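You operate a simulated robot arm through the tools that you are given. There is no shell and no other tool. Be economical: measure what you need, move in short steps, check, and stop when the job is done.

Carry out the task below with a simulated robot arm. There is one attempt and no reset: what you move stays moved.

TASK
Push the narrow desk drawer shut.
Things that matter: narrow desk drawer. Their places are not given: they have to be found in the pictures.

It is judged by the outcome, as a careful person would: the job done as asked, and still so three seconds after it is handed in. It fails if anything else is knocked over, pushed out of place, dropped, spilled or broken.

THE ROBOT
A 6-joint arm with a two-finger parallel gripper, fixed in place. Base frame: the origin is at the foot of the arm, x ahead of it, y to its left, z up. Lengths are in cm, angles in rad, forces in N, time in s.
With the tool pointing down near the work surface it reaches from about 18 to 64 cm from the base axis. Its first joint turns from -1.152 to 1.152 rad. Payload 2.9 kg.
Tool frame: the origin (TCP) lies between the finger pads and is the grasp point; the fingertips stand 3 cm ahead of it; z points along the fingers, y is the line along which they close. The gripper opens to 11 cm. The fingers are 2 cm wide and 1 cm thick; the gripper's body (4.8 by 11.2 cm) begins 5.5 cm behind the TCP.
Orientation is that of the tool frame in the base frame, as [roll, pitch, yaw] about the fixed x, y, z axes, in that order (R = Rz(yaw) Ry(pitch) Rx(roll)). With the fingers straight down and closing along the base's y, the tool's x points along the base's -x, its y along +y and its z along -z.

THE INTERFACE
- The arm moves only by the tool servo_tool. Its argument "motion" is a list of rows, each a list of 3 entries, a list of its own where there are three numbers: the shift along the base's x, y, z in cm, then the turn, a rotation vector about the base's x, y, z in rad, then the gripper command, from -1 (shut) to 1 (fully open), values between in proportion. In form: [[[tx, ty, tz], [rx, ry, rz], grip], ...]. A call has 1 to 10 rows; each row shifts and turns the commanded pose from where the row before left it. A row lasts 0.2 s, in which the tool goes at most 5 cm and 0.15 rad; a call with a longer step from one row to the next is refused whole, and so is a gripper value outside its range. A pose out of reach is approached as far as the arm can. The call stops where the force on the tool passes 40 N (or 10 N more than at its start, if that is more) or the arm is blocked; 0.2 s more then pass. The fingers move at their own pace (about 10.8 cm/s each) and stop on an object; they squeeze with about 21 N. The grip force told is the motor's: it shows also when the fingers shut on nothing. Time passes only in rows, and 0.2 s behind the last, so rows that do not move let the fingers close. It gives the time, the measured TCP pose, the force on the tool (base axes), the opening and the grip force at its end, in the units of the frame above (readings bear some noise), and new pictures: "pictures" is both (left out), scene, wrist or none.
- Cameras (640 x 400 px; columns grow to the right, rows downward): "scene" is fixed at [7.68, 46.22, 136.93]; the picture's right is [-0.48, -0.88, 0.00], its down [-0.67, 0.37, -0.65] and it looks along [0.57, -0.31, -0.76] (base axes); focal length 318 px, centre (320, 200). "wrist" rides on the gripper at [-3.6, 0, -5.7] in the tool frame; the picture's right is [0.00, -1.00, 0.00], its down [0.97, 0.00, -0.24] and it looks along [0.24, 0.00, 0.97] (tool axes); focal length 218 px, centre (320, 200).
- probe_pixels(camera, pixels): there is no depth. For up to 12 entries [column, row, z] of the newest picture of that camera ("zoom" is the newest enlarged one), the place [x, y] in the base frame at which the ray of that pixel passes the height z, good to about 0.3 cm, but the place of the scene camera against the robot may be out by one fixed shift of up to 1.8 cm in any direction. No time passes.
- enlarge(camera, box): a new picture of the part [left, top, right, bottom] of that camera's present view, enlarged. No time passes.
- hand_in(): hands the job in; it is judged then, once.

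Work in short steps. Measure before you move; look again where a grasp or a placing could have gone wrong, and mend it. You have 60 turns and 120 pictures in all, the two below and enlarged ones among them. Open the gripper and draw the arm clear of the work before you hand the job in, unless the task says otherwise; then end with one line.

The tools are called as name(argument=value, ...) on one line, values as JSON. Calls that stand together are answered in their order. servo_tool: Moves the arm, as the interface text tells. Its arguments: {"type":"object","properties":{"motion":{"type":"array","items":{"type":"array"}},"pictures":{"type":"string","enum":["both","scene","wrist","none"]}},"required":["motion"]} The other tools are called the same way: probe_pixels (camera, pixels) gives the place at which the rays of pixels pass given heights; enlarge (camera, box) takes an enlarged picture of a part of a camera's view; hand_in () hands the job in.

At the start:

```text
time_s: 0.0
eef_pos: [38.59, 3.36, 84.68]
tool_rot: [3.142, -0.002, 3.141]
contact_force: [0.2, 0.0, 1.0]
finger_gap: 11.0
gripper_force: 0.1
```

scene: 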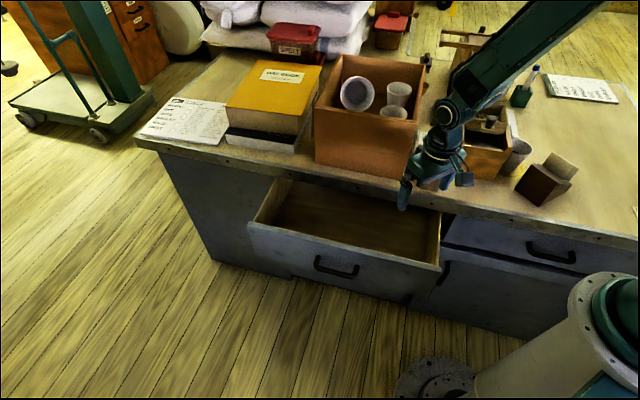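
wrist: 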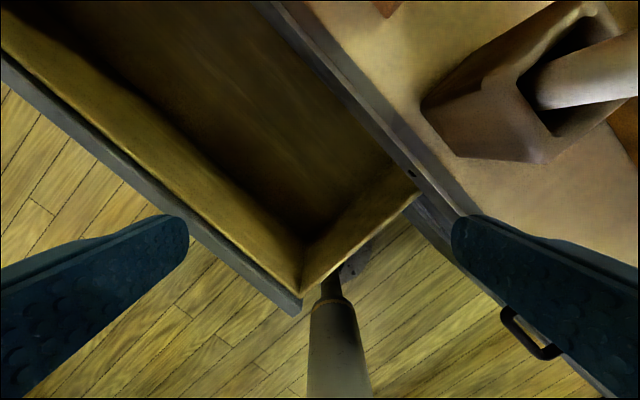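

The open drawer is at about (345,225) in the scene view, with another front on the right at (540,250). I'll enlarge both areas and measure the drawer's edges.

enlarge(camera="scene", box=[220, 160, 480, 322])

enlarge(camera="scene", box=[400, 90, 640, 290])

probe_pixels(camera="scene", pixels=[[248, 223, 57], [440, 268, 57], [441, 213, 57], [281, 178, 57], [135, 140, 60.4], [640, 245, 60.4], [315, 165, 60.4], [405, 180, 60.4]])

probe_pixels(camera="wrist", pixels=[[300, 312, 57], [285, 297, 57], [0, 55, 57], [415, 195, 57], [300, 265, 57], [460, 215, 60.4], [275, 5, 60.4]])

```text
2.46 times, centred on (350, 241) of scene
```

zoom: 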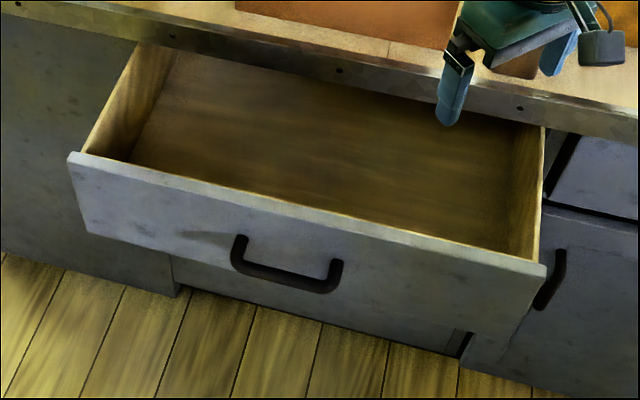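

```text
2.00 times, centred on (520, 190) of scene
```

zoom: 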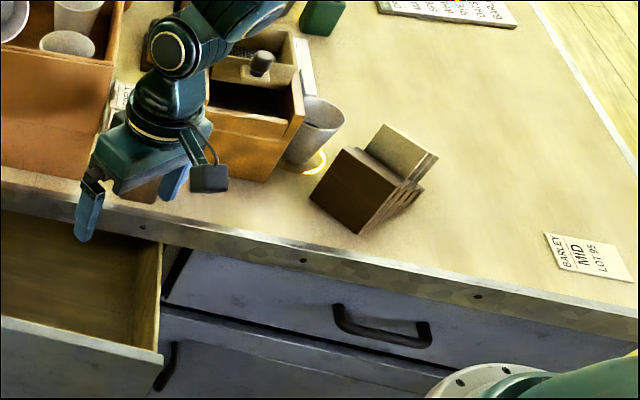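

```text
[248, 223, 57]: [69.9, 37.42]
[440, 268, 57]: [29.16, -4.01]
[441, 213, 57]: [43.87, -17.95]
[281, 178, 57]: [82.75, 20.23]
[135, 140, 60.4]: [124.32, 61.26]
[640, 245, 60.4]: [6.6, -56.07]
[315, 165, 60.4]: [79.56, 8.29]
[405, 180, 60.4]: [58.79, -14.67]
```

```text
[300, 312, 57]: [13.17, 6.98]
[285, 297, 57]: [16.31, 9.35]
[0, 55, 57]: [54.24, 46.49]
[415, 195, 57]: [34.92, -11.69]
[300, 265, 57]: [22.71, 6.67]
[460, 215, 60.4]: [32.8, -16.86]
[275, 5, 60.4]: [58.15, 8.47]
```

Triangulating both views puts the drawer's front top edge at about z 71, running from (25,5) to (59,39). It closes along (0.71,-0.71). I'll move outside the front at its middle, yaw 45° and shut the fingers, staying high.

servo_tool(motion=[[[-0.6, 4, 0], [0, 0, -0.131], -1], [[-0.6, 4, 0], [0, 0, -0.131], -1], [[-0.6, 4, 0], [0, 0, -0.131], -1], [[-0.6, 4, 0], [0, 0, -0.131], -1], [[-0.6, 4, 0], [0, 0, -0.131], -1], [[-0.6, 4, 0], [0, 0, -0.13], -1]])

```text
time_s: 1.4
eef_pos: [35.21, 27.37, 84.62]
tool_rot: [3.141, 0.0, 2.353]
contact_force: [-1.1, 0.6, -0.6]
finger_gap: 0.0
gripper_force: 21.8
```

scene: 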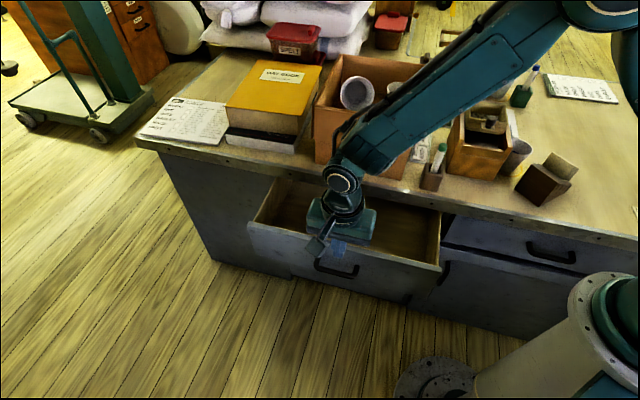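
wrist: 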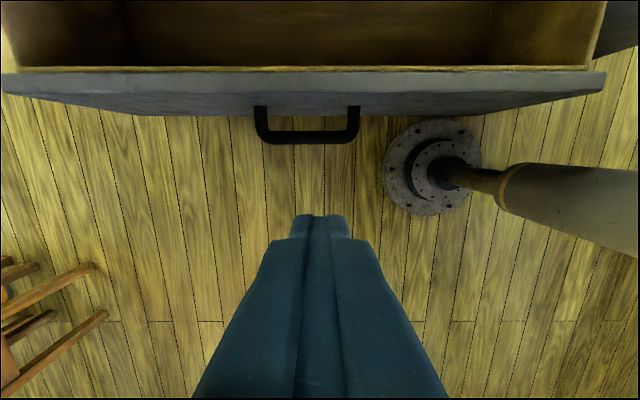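

The tool is square to the front, and the panel is about 8 cm ahead, with the handle centred at (307,125). I'll tilt the fingers toward the panel and descend to just below its top edge.

servo_tool(motion=[[[0, 0, -2.6], [-0.094, -0.094, 0], -1], [[0, 0, -2.6], [-0.094, -0.094, 0], -1], [[0, 0, -2.6], [-0.094, -0.094, 0], -1], [[0, 0, -2.6], [-0.094, -0.094, 0], -1], [[0, 0, -2.6], [-0.094, -0.094, 0], -1], [[0, 0, -2.6], [-0.094, -0.094, 0], -1]])

```text
time_s: 2.8
eef_pos: [35.16, 27.54, 69.29]
tool_rot: [3.138, 0.799, 2.354]
contact_force: [-0.1, 0.0, 0.3]
finger_gap: 0.0
gripper_force: 21.0
```

scene: 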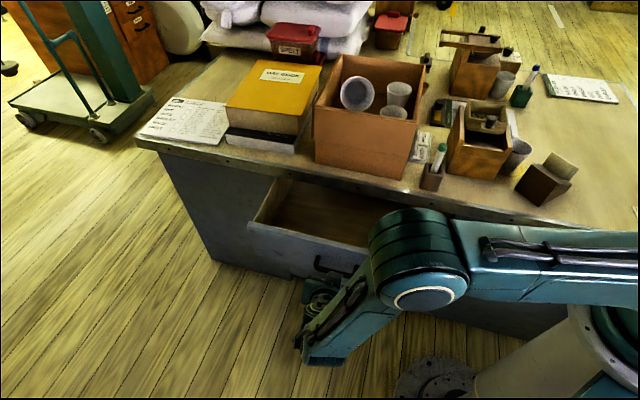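
wrist: 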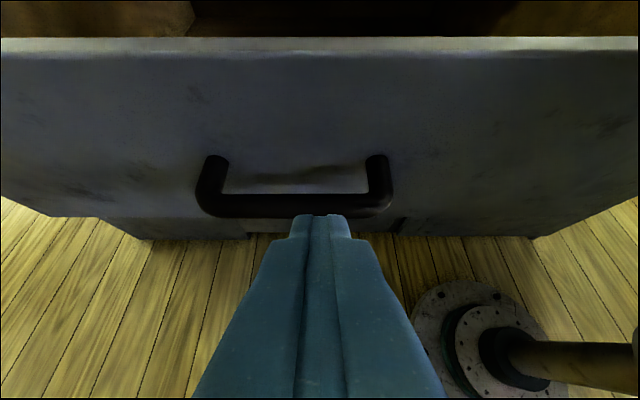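

The panel top is at z≈71.3 and the handle at z≈64–66. I'll raise 1 cm to clear the handle, then advance along the closing direction until contact.

servo_tool(motion=[[[0, 0, 1.0], [0, 0, 0], -1], [[0.9, -0.9, 0], [0, 0, 0], -1], [[0.9, -0.9, 0], [0, 0, 0], -1], [[0.9, -0.9, 0], [0, 0, 0], -1], [[0.7, -0.7, 0], [0, 0, 0], -1], [[0.7, -0.7, 0], [0, 0, 0], -1], [[0.7, -0.7, 0], [0, 0, 0], -1], [[0.7, -0.7, 0], [0, 0, 0], -1]])

```text
time_s: 4.6
eef_pos: [40.43, 21.8, 70.11]
tool_rot: [-3.141, 0.798, 2.357]
contact_force: [0.0, -0.6, 0.1]
finger_gap: 0.0
gripper_force: 20.9
```

scene: 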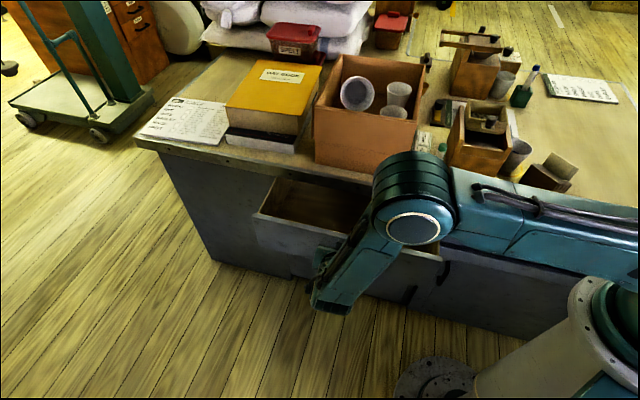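
wrist: 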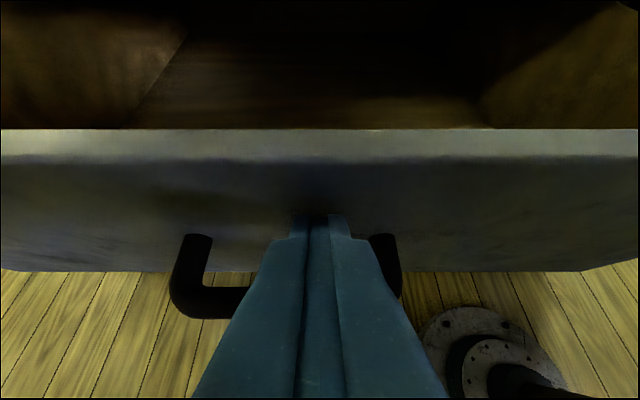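

The fingertips are on the panel above the handle, and the drawer is sliding easily. I'll continue pushing.

servo_tool(motion=[[[0.8, -0.8, 0], [0, 0, 0], -1], [[0.8, -0.8, 0], [0, 0, 0], -1], [[0.8, -0.8, 0], [0, 0, 0], -1], [[0.8, -0.8, 0], [0, 0, 0], -1], [[0.8, -0.8, 0], [0, 0, 0], -1], [[0.8, -0.8, 0], [0, 0, 0], -1], [[0.8, -0.8, 0], [0, 0, 0], -1], [[0.8, -0.8, 0], [0, 0, 0], -1]])

```text
time_s: 6.4
eef_pos: [47.05, 15.47, 70.1]
tool_rot: [3.141, 0.8, 2.357]
contact_force: [0.1, 0.6, 0.1]
finger_gap: 0.0
gripper_force: 21.3
```

scene: 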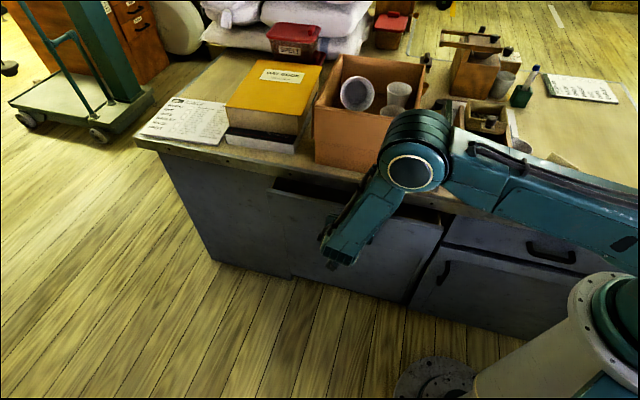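
wrist: 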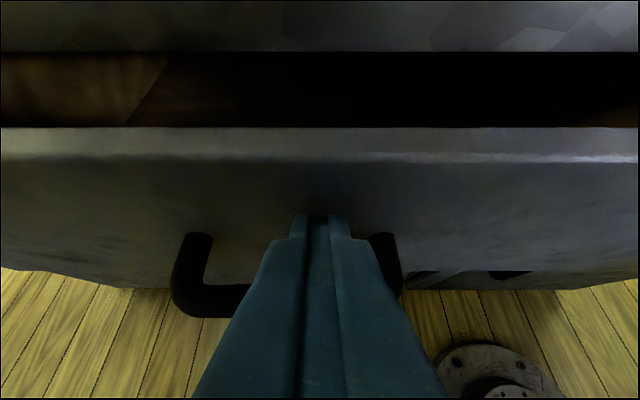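

About 6–8 cm remains, with the desk edge at row 50 of the wrist view. I'll continue in smaller steps.

servo_tool(motion=[[[0.6, -0.6, 0], [0, 0, 0], -1], [[0.6, -0.6, 0], [0, 0, 0], -1], [[0.6, -0.6, 0], [0, 0, 0], -1], [[0.6, -0.6, 0], [0, 0, 0], -1], [[0.5, -0.5, 0], [0, 0, 0], -1], [[0.5, -0.5, 0], [0, 0, 0], -1]])

```text
time_s: 7.8
eef_pos: [50.33, 12.14, 70.23]
tool_rot: [3.142, 0.799, 2.358]
contact_force: [-0.6, 0.3, 0.5]
finger_gap: 0.0
gripper_force: 21.2
```

scene: 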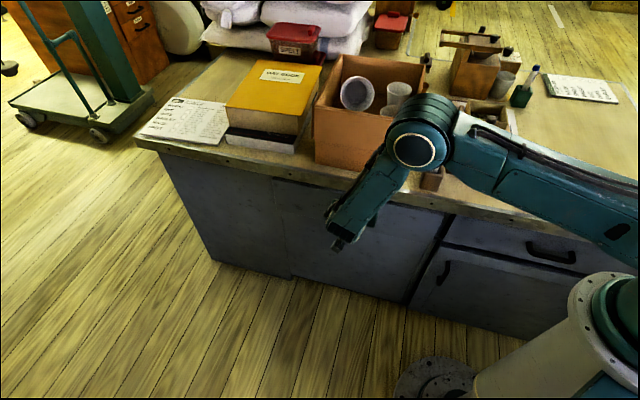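
wrist: 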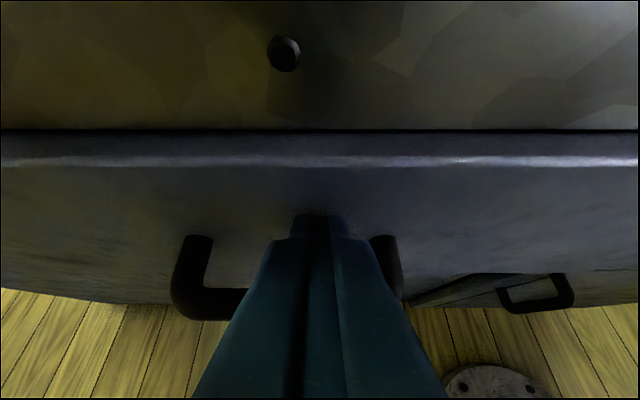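

The gap is nearly gone, but the panel still sits slightly proud. I'll push in small steps until it stops.

servo_tool(motion=[[[0.35, -0.35, 0], [0, 0, 0], -1], [[0.35, -0.35, 0], [0, 0, 0], -1], [[0.35, -0.35, 0], [0, 0, 0], -1], [[0.35, -0.35, 0], [0, 0, 0], -1], [[0.35, -0.35, 0], [0, 0, 0], -1]])

```text
time_s: 9.0
eef_pos: [52.05, 10.34, 70.11]
tool_rot: [3.141, 0.797, 2.357]
contact_force: [-0.6, 1.0, 0.4]
finger_gap: 0.0
gripper_force: 20.7
```

scene: 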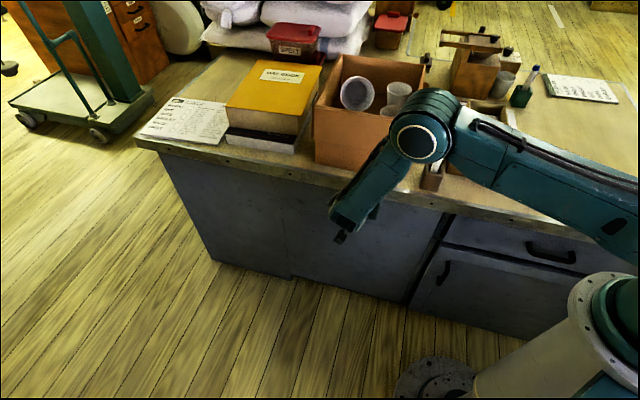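
wrist: 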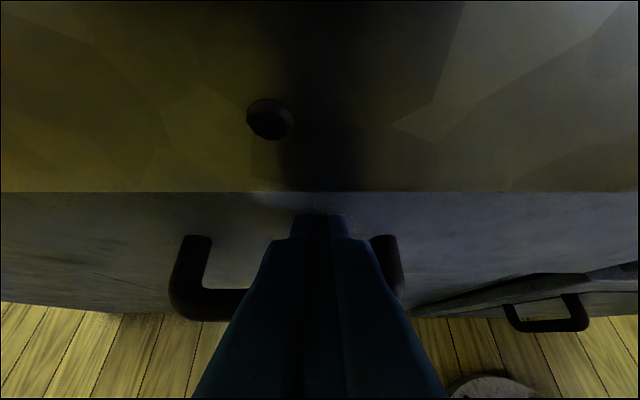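

The panel is now sliding under the desk lip. I'll check how it compares with the neighbouring fronts.

enlarge(camera="wrist", box=[400, 170, 640, 340])

enlarge(camera="scene", box=[250, 160, 490, 310])

```text
2.35 times, centred on (520, 255) of wrist
```

zoom: 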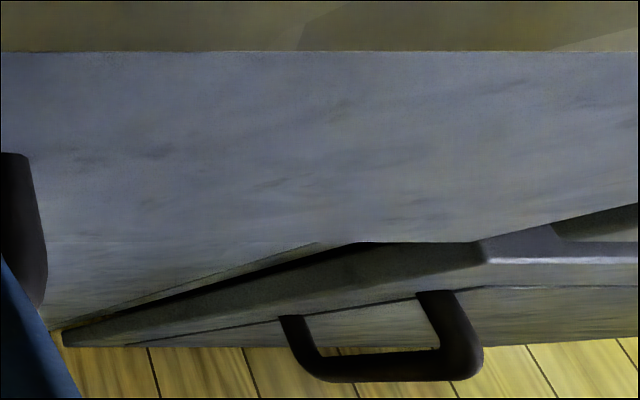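

```text
2.67 times, centred on (370, 235) of scene
```

zoom: 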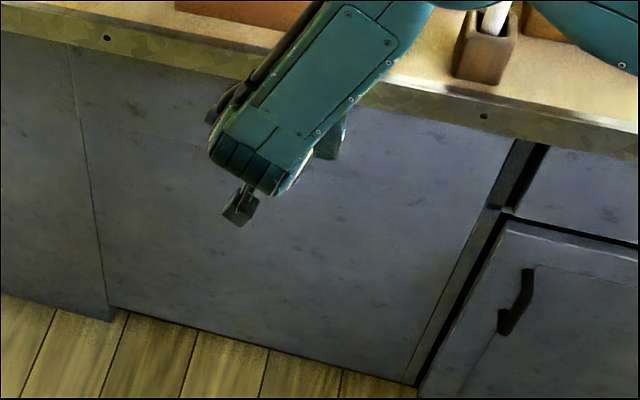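

It's nearly flush with the left panel, but the force is still low, so it may not be at the stop. I'll tilt a little more for clearance from the desk lip and push gently until it blocks.

servo_tool(motion=[[[0, 0, -0.2], [-0.09, -0.09, 0], -1], [[0.2, -0.2, -0.2], [0, 0, 0], -1], [[0.2, -0.2, 0], [0, 0, 0], -1], [[0.2, -0.2, 0], [0, 0, 0], -1], [[0.2, -0.2, 0], [0, 0, 0], -1]])

```text
time_s: 9.6
eef_pos: [52.01, 10.42, 69.59]
tool_rot: [-3.136, 0.923, 2.366]
contact_force: [-6.7, 4.0, 3.5]
finger_gap: 0.03
gripper_force: 21.0
stopped in row 3: the force on the tool passed its limit (the readings are from after the stop); the commanded pose is now the measured one
```

scene: 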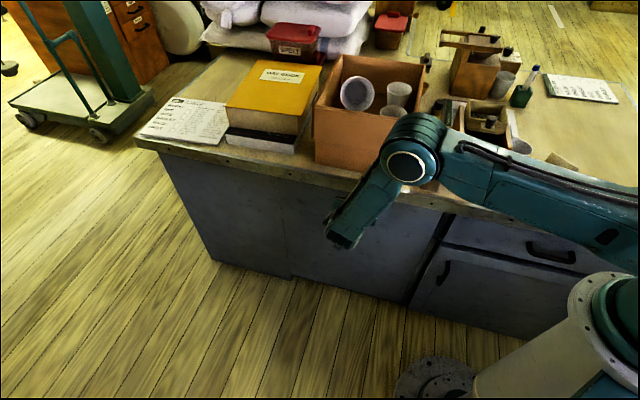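
wrist: 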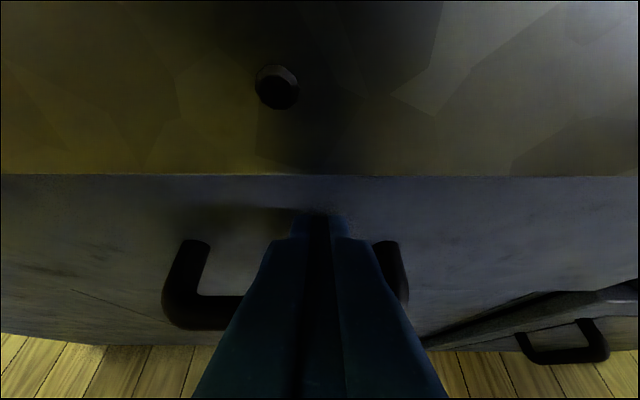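

The force limit tripped, so the drawer has likely reached its stop. I'll back off along the reverse direction and look.

servo_tool(motion=[[[-1, 1, 0], [0, 0, 0], -1], [[-2.5, 2.5, 0], [0, 0, 0], -1], [[-3, 3, 0], [0, 0, 0], -1], [[-3, 3, 0], [0, 0, 0], -1], [[-3, 3, 0], [0, 0, 0], -1]])

enlarge(camera="scene", box=[250, 160, 490, 310])

```text
time_s: 10.8
eef_pos: [39.76, 22.79, 69.57]
tool_rot: [-3.134, 0.924, 2.363]
contact_force: [0.0, 0.4, -1.2]
finger_gap: 0.01
gripper_force: 21.3
```

scene: 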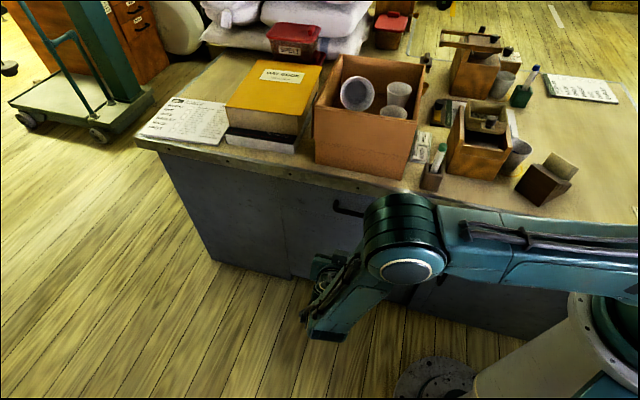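
wrist: 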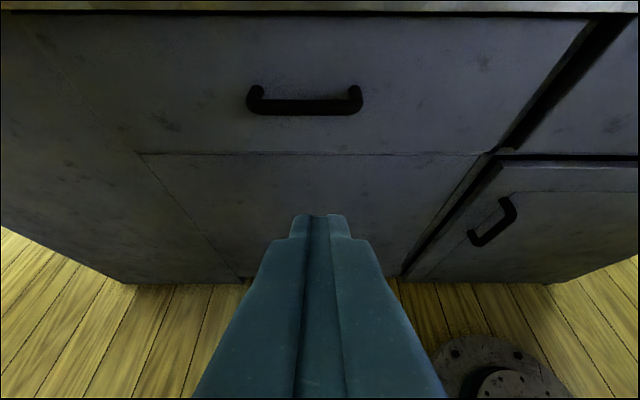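

```text
2.67 times, centred on (370, 235) of scene
```

zoom: 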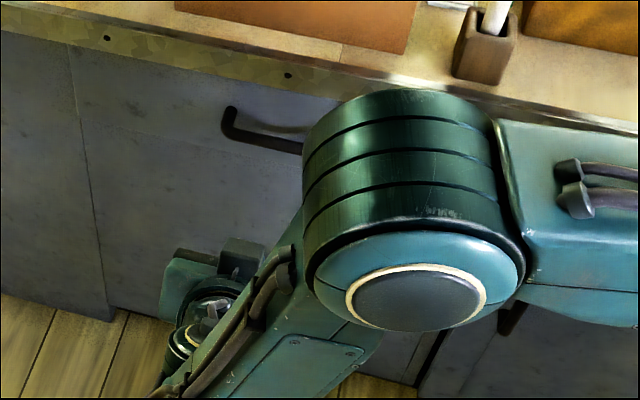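

The left drawer looks flush with the panels beside and below it. I'll lift the arm clear, open the gripper and check the right-hand drawer too.

servo_tool(motion=[[[-0.5, 0.5, 3], [0.09, 0.09, 0], 0], [[-0.5, 0.5, 3], [0.09, 0.09, 0], 1], [[0, 0, 3], [0.09, 0.09, 0], 1], [[0, 0, 3], [0.09, 0.09, 0], 1], [[0, 0, 3], [0.09, 0.09, 0], 1], [[-1, 0, 0], [0.09, 0.09, 0], 1], [[-1, 0, 0], [0.09, 0.09, 0], 1]])

enlarge(camera="scene", box=[400, 190, 640, 340])

```text
time_s: 12.4
eef_pos: [36.62, 23.78, 84.67]
tool_rot: [3.141, 0.029, 2.361]
contact_force: [-0.6, -0.2, 0.4]
finger_gap: 11.01
gripper_force: 0.0
```

scene: 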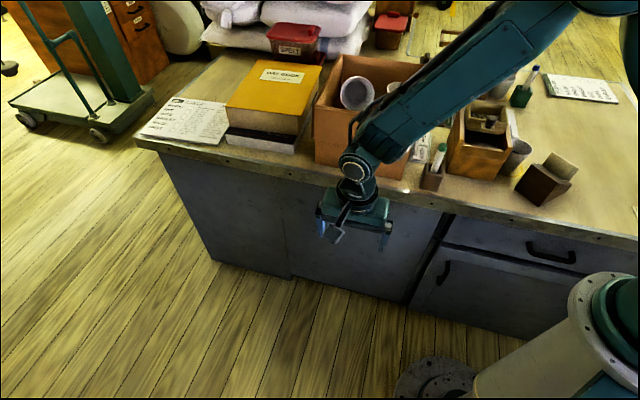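
wrist: 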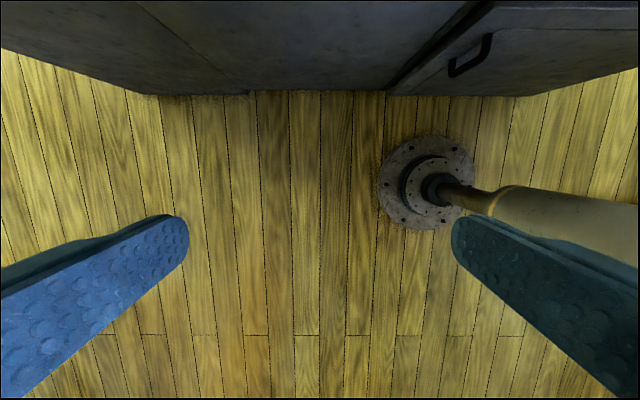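

```text
2.67 times, centred on (520, 265) of scene
```

zoom: 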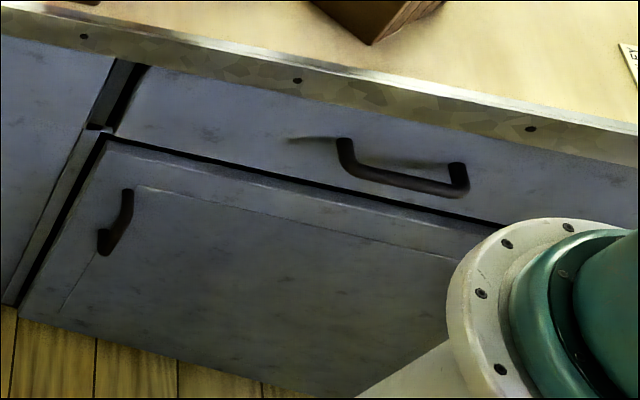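

The right drawer's front is closed and the pushed drawer sits at its stop, flush with the panels around it. Nothing else has moved and the arm is clear, so I'm handing in.

hand_in()

```text
The job is handed in.
```

The narrow desk drawer is pushed shut against its stop and flush with its neighbours. The pictures show nothing else moved, and the arm is drawn clear with the gripper open.
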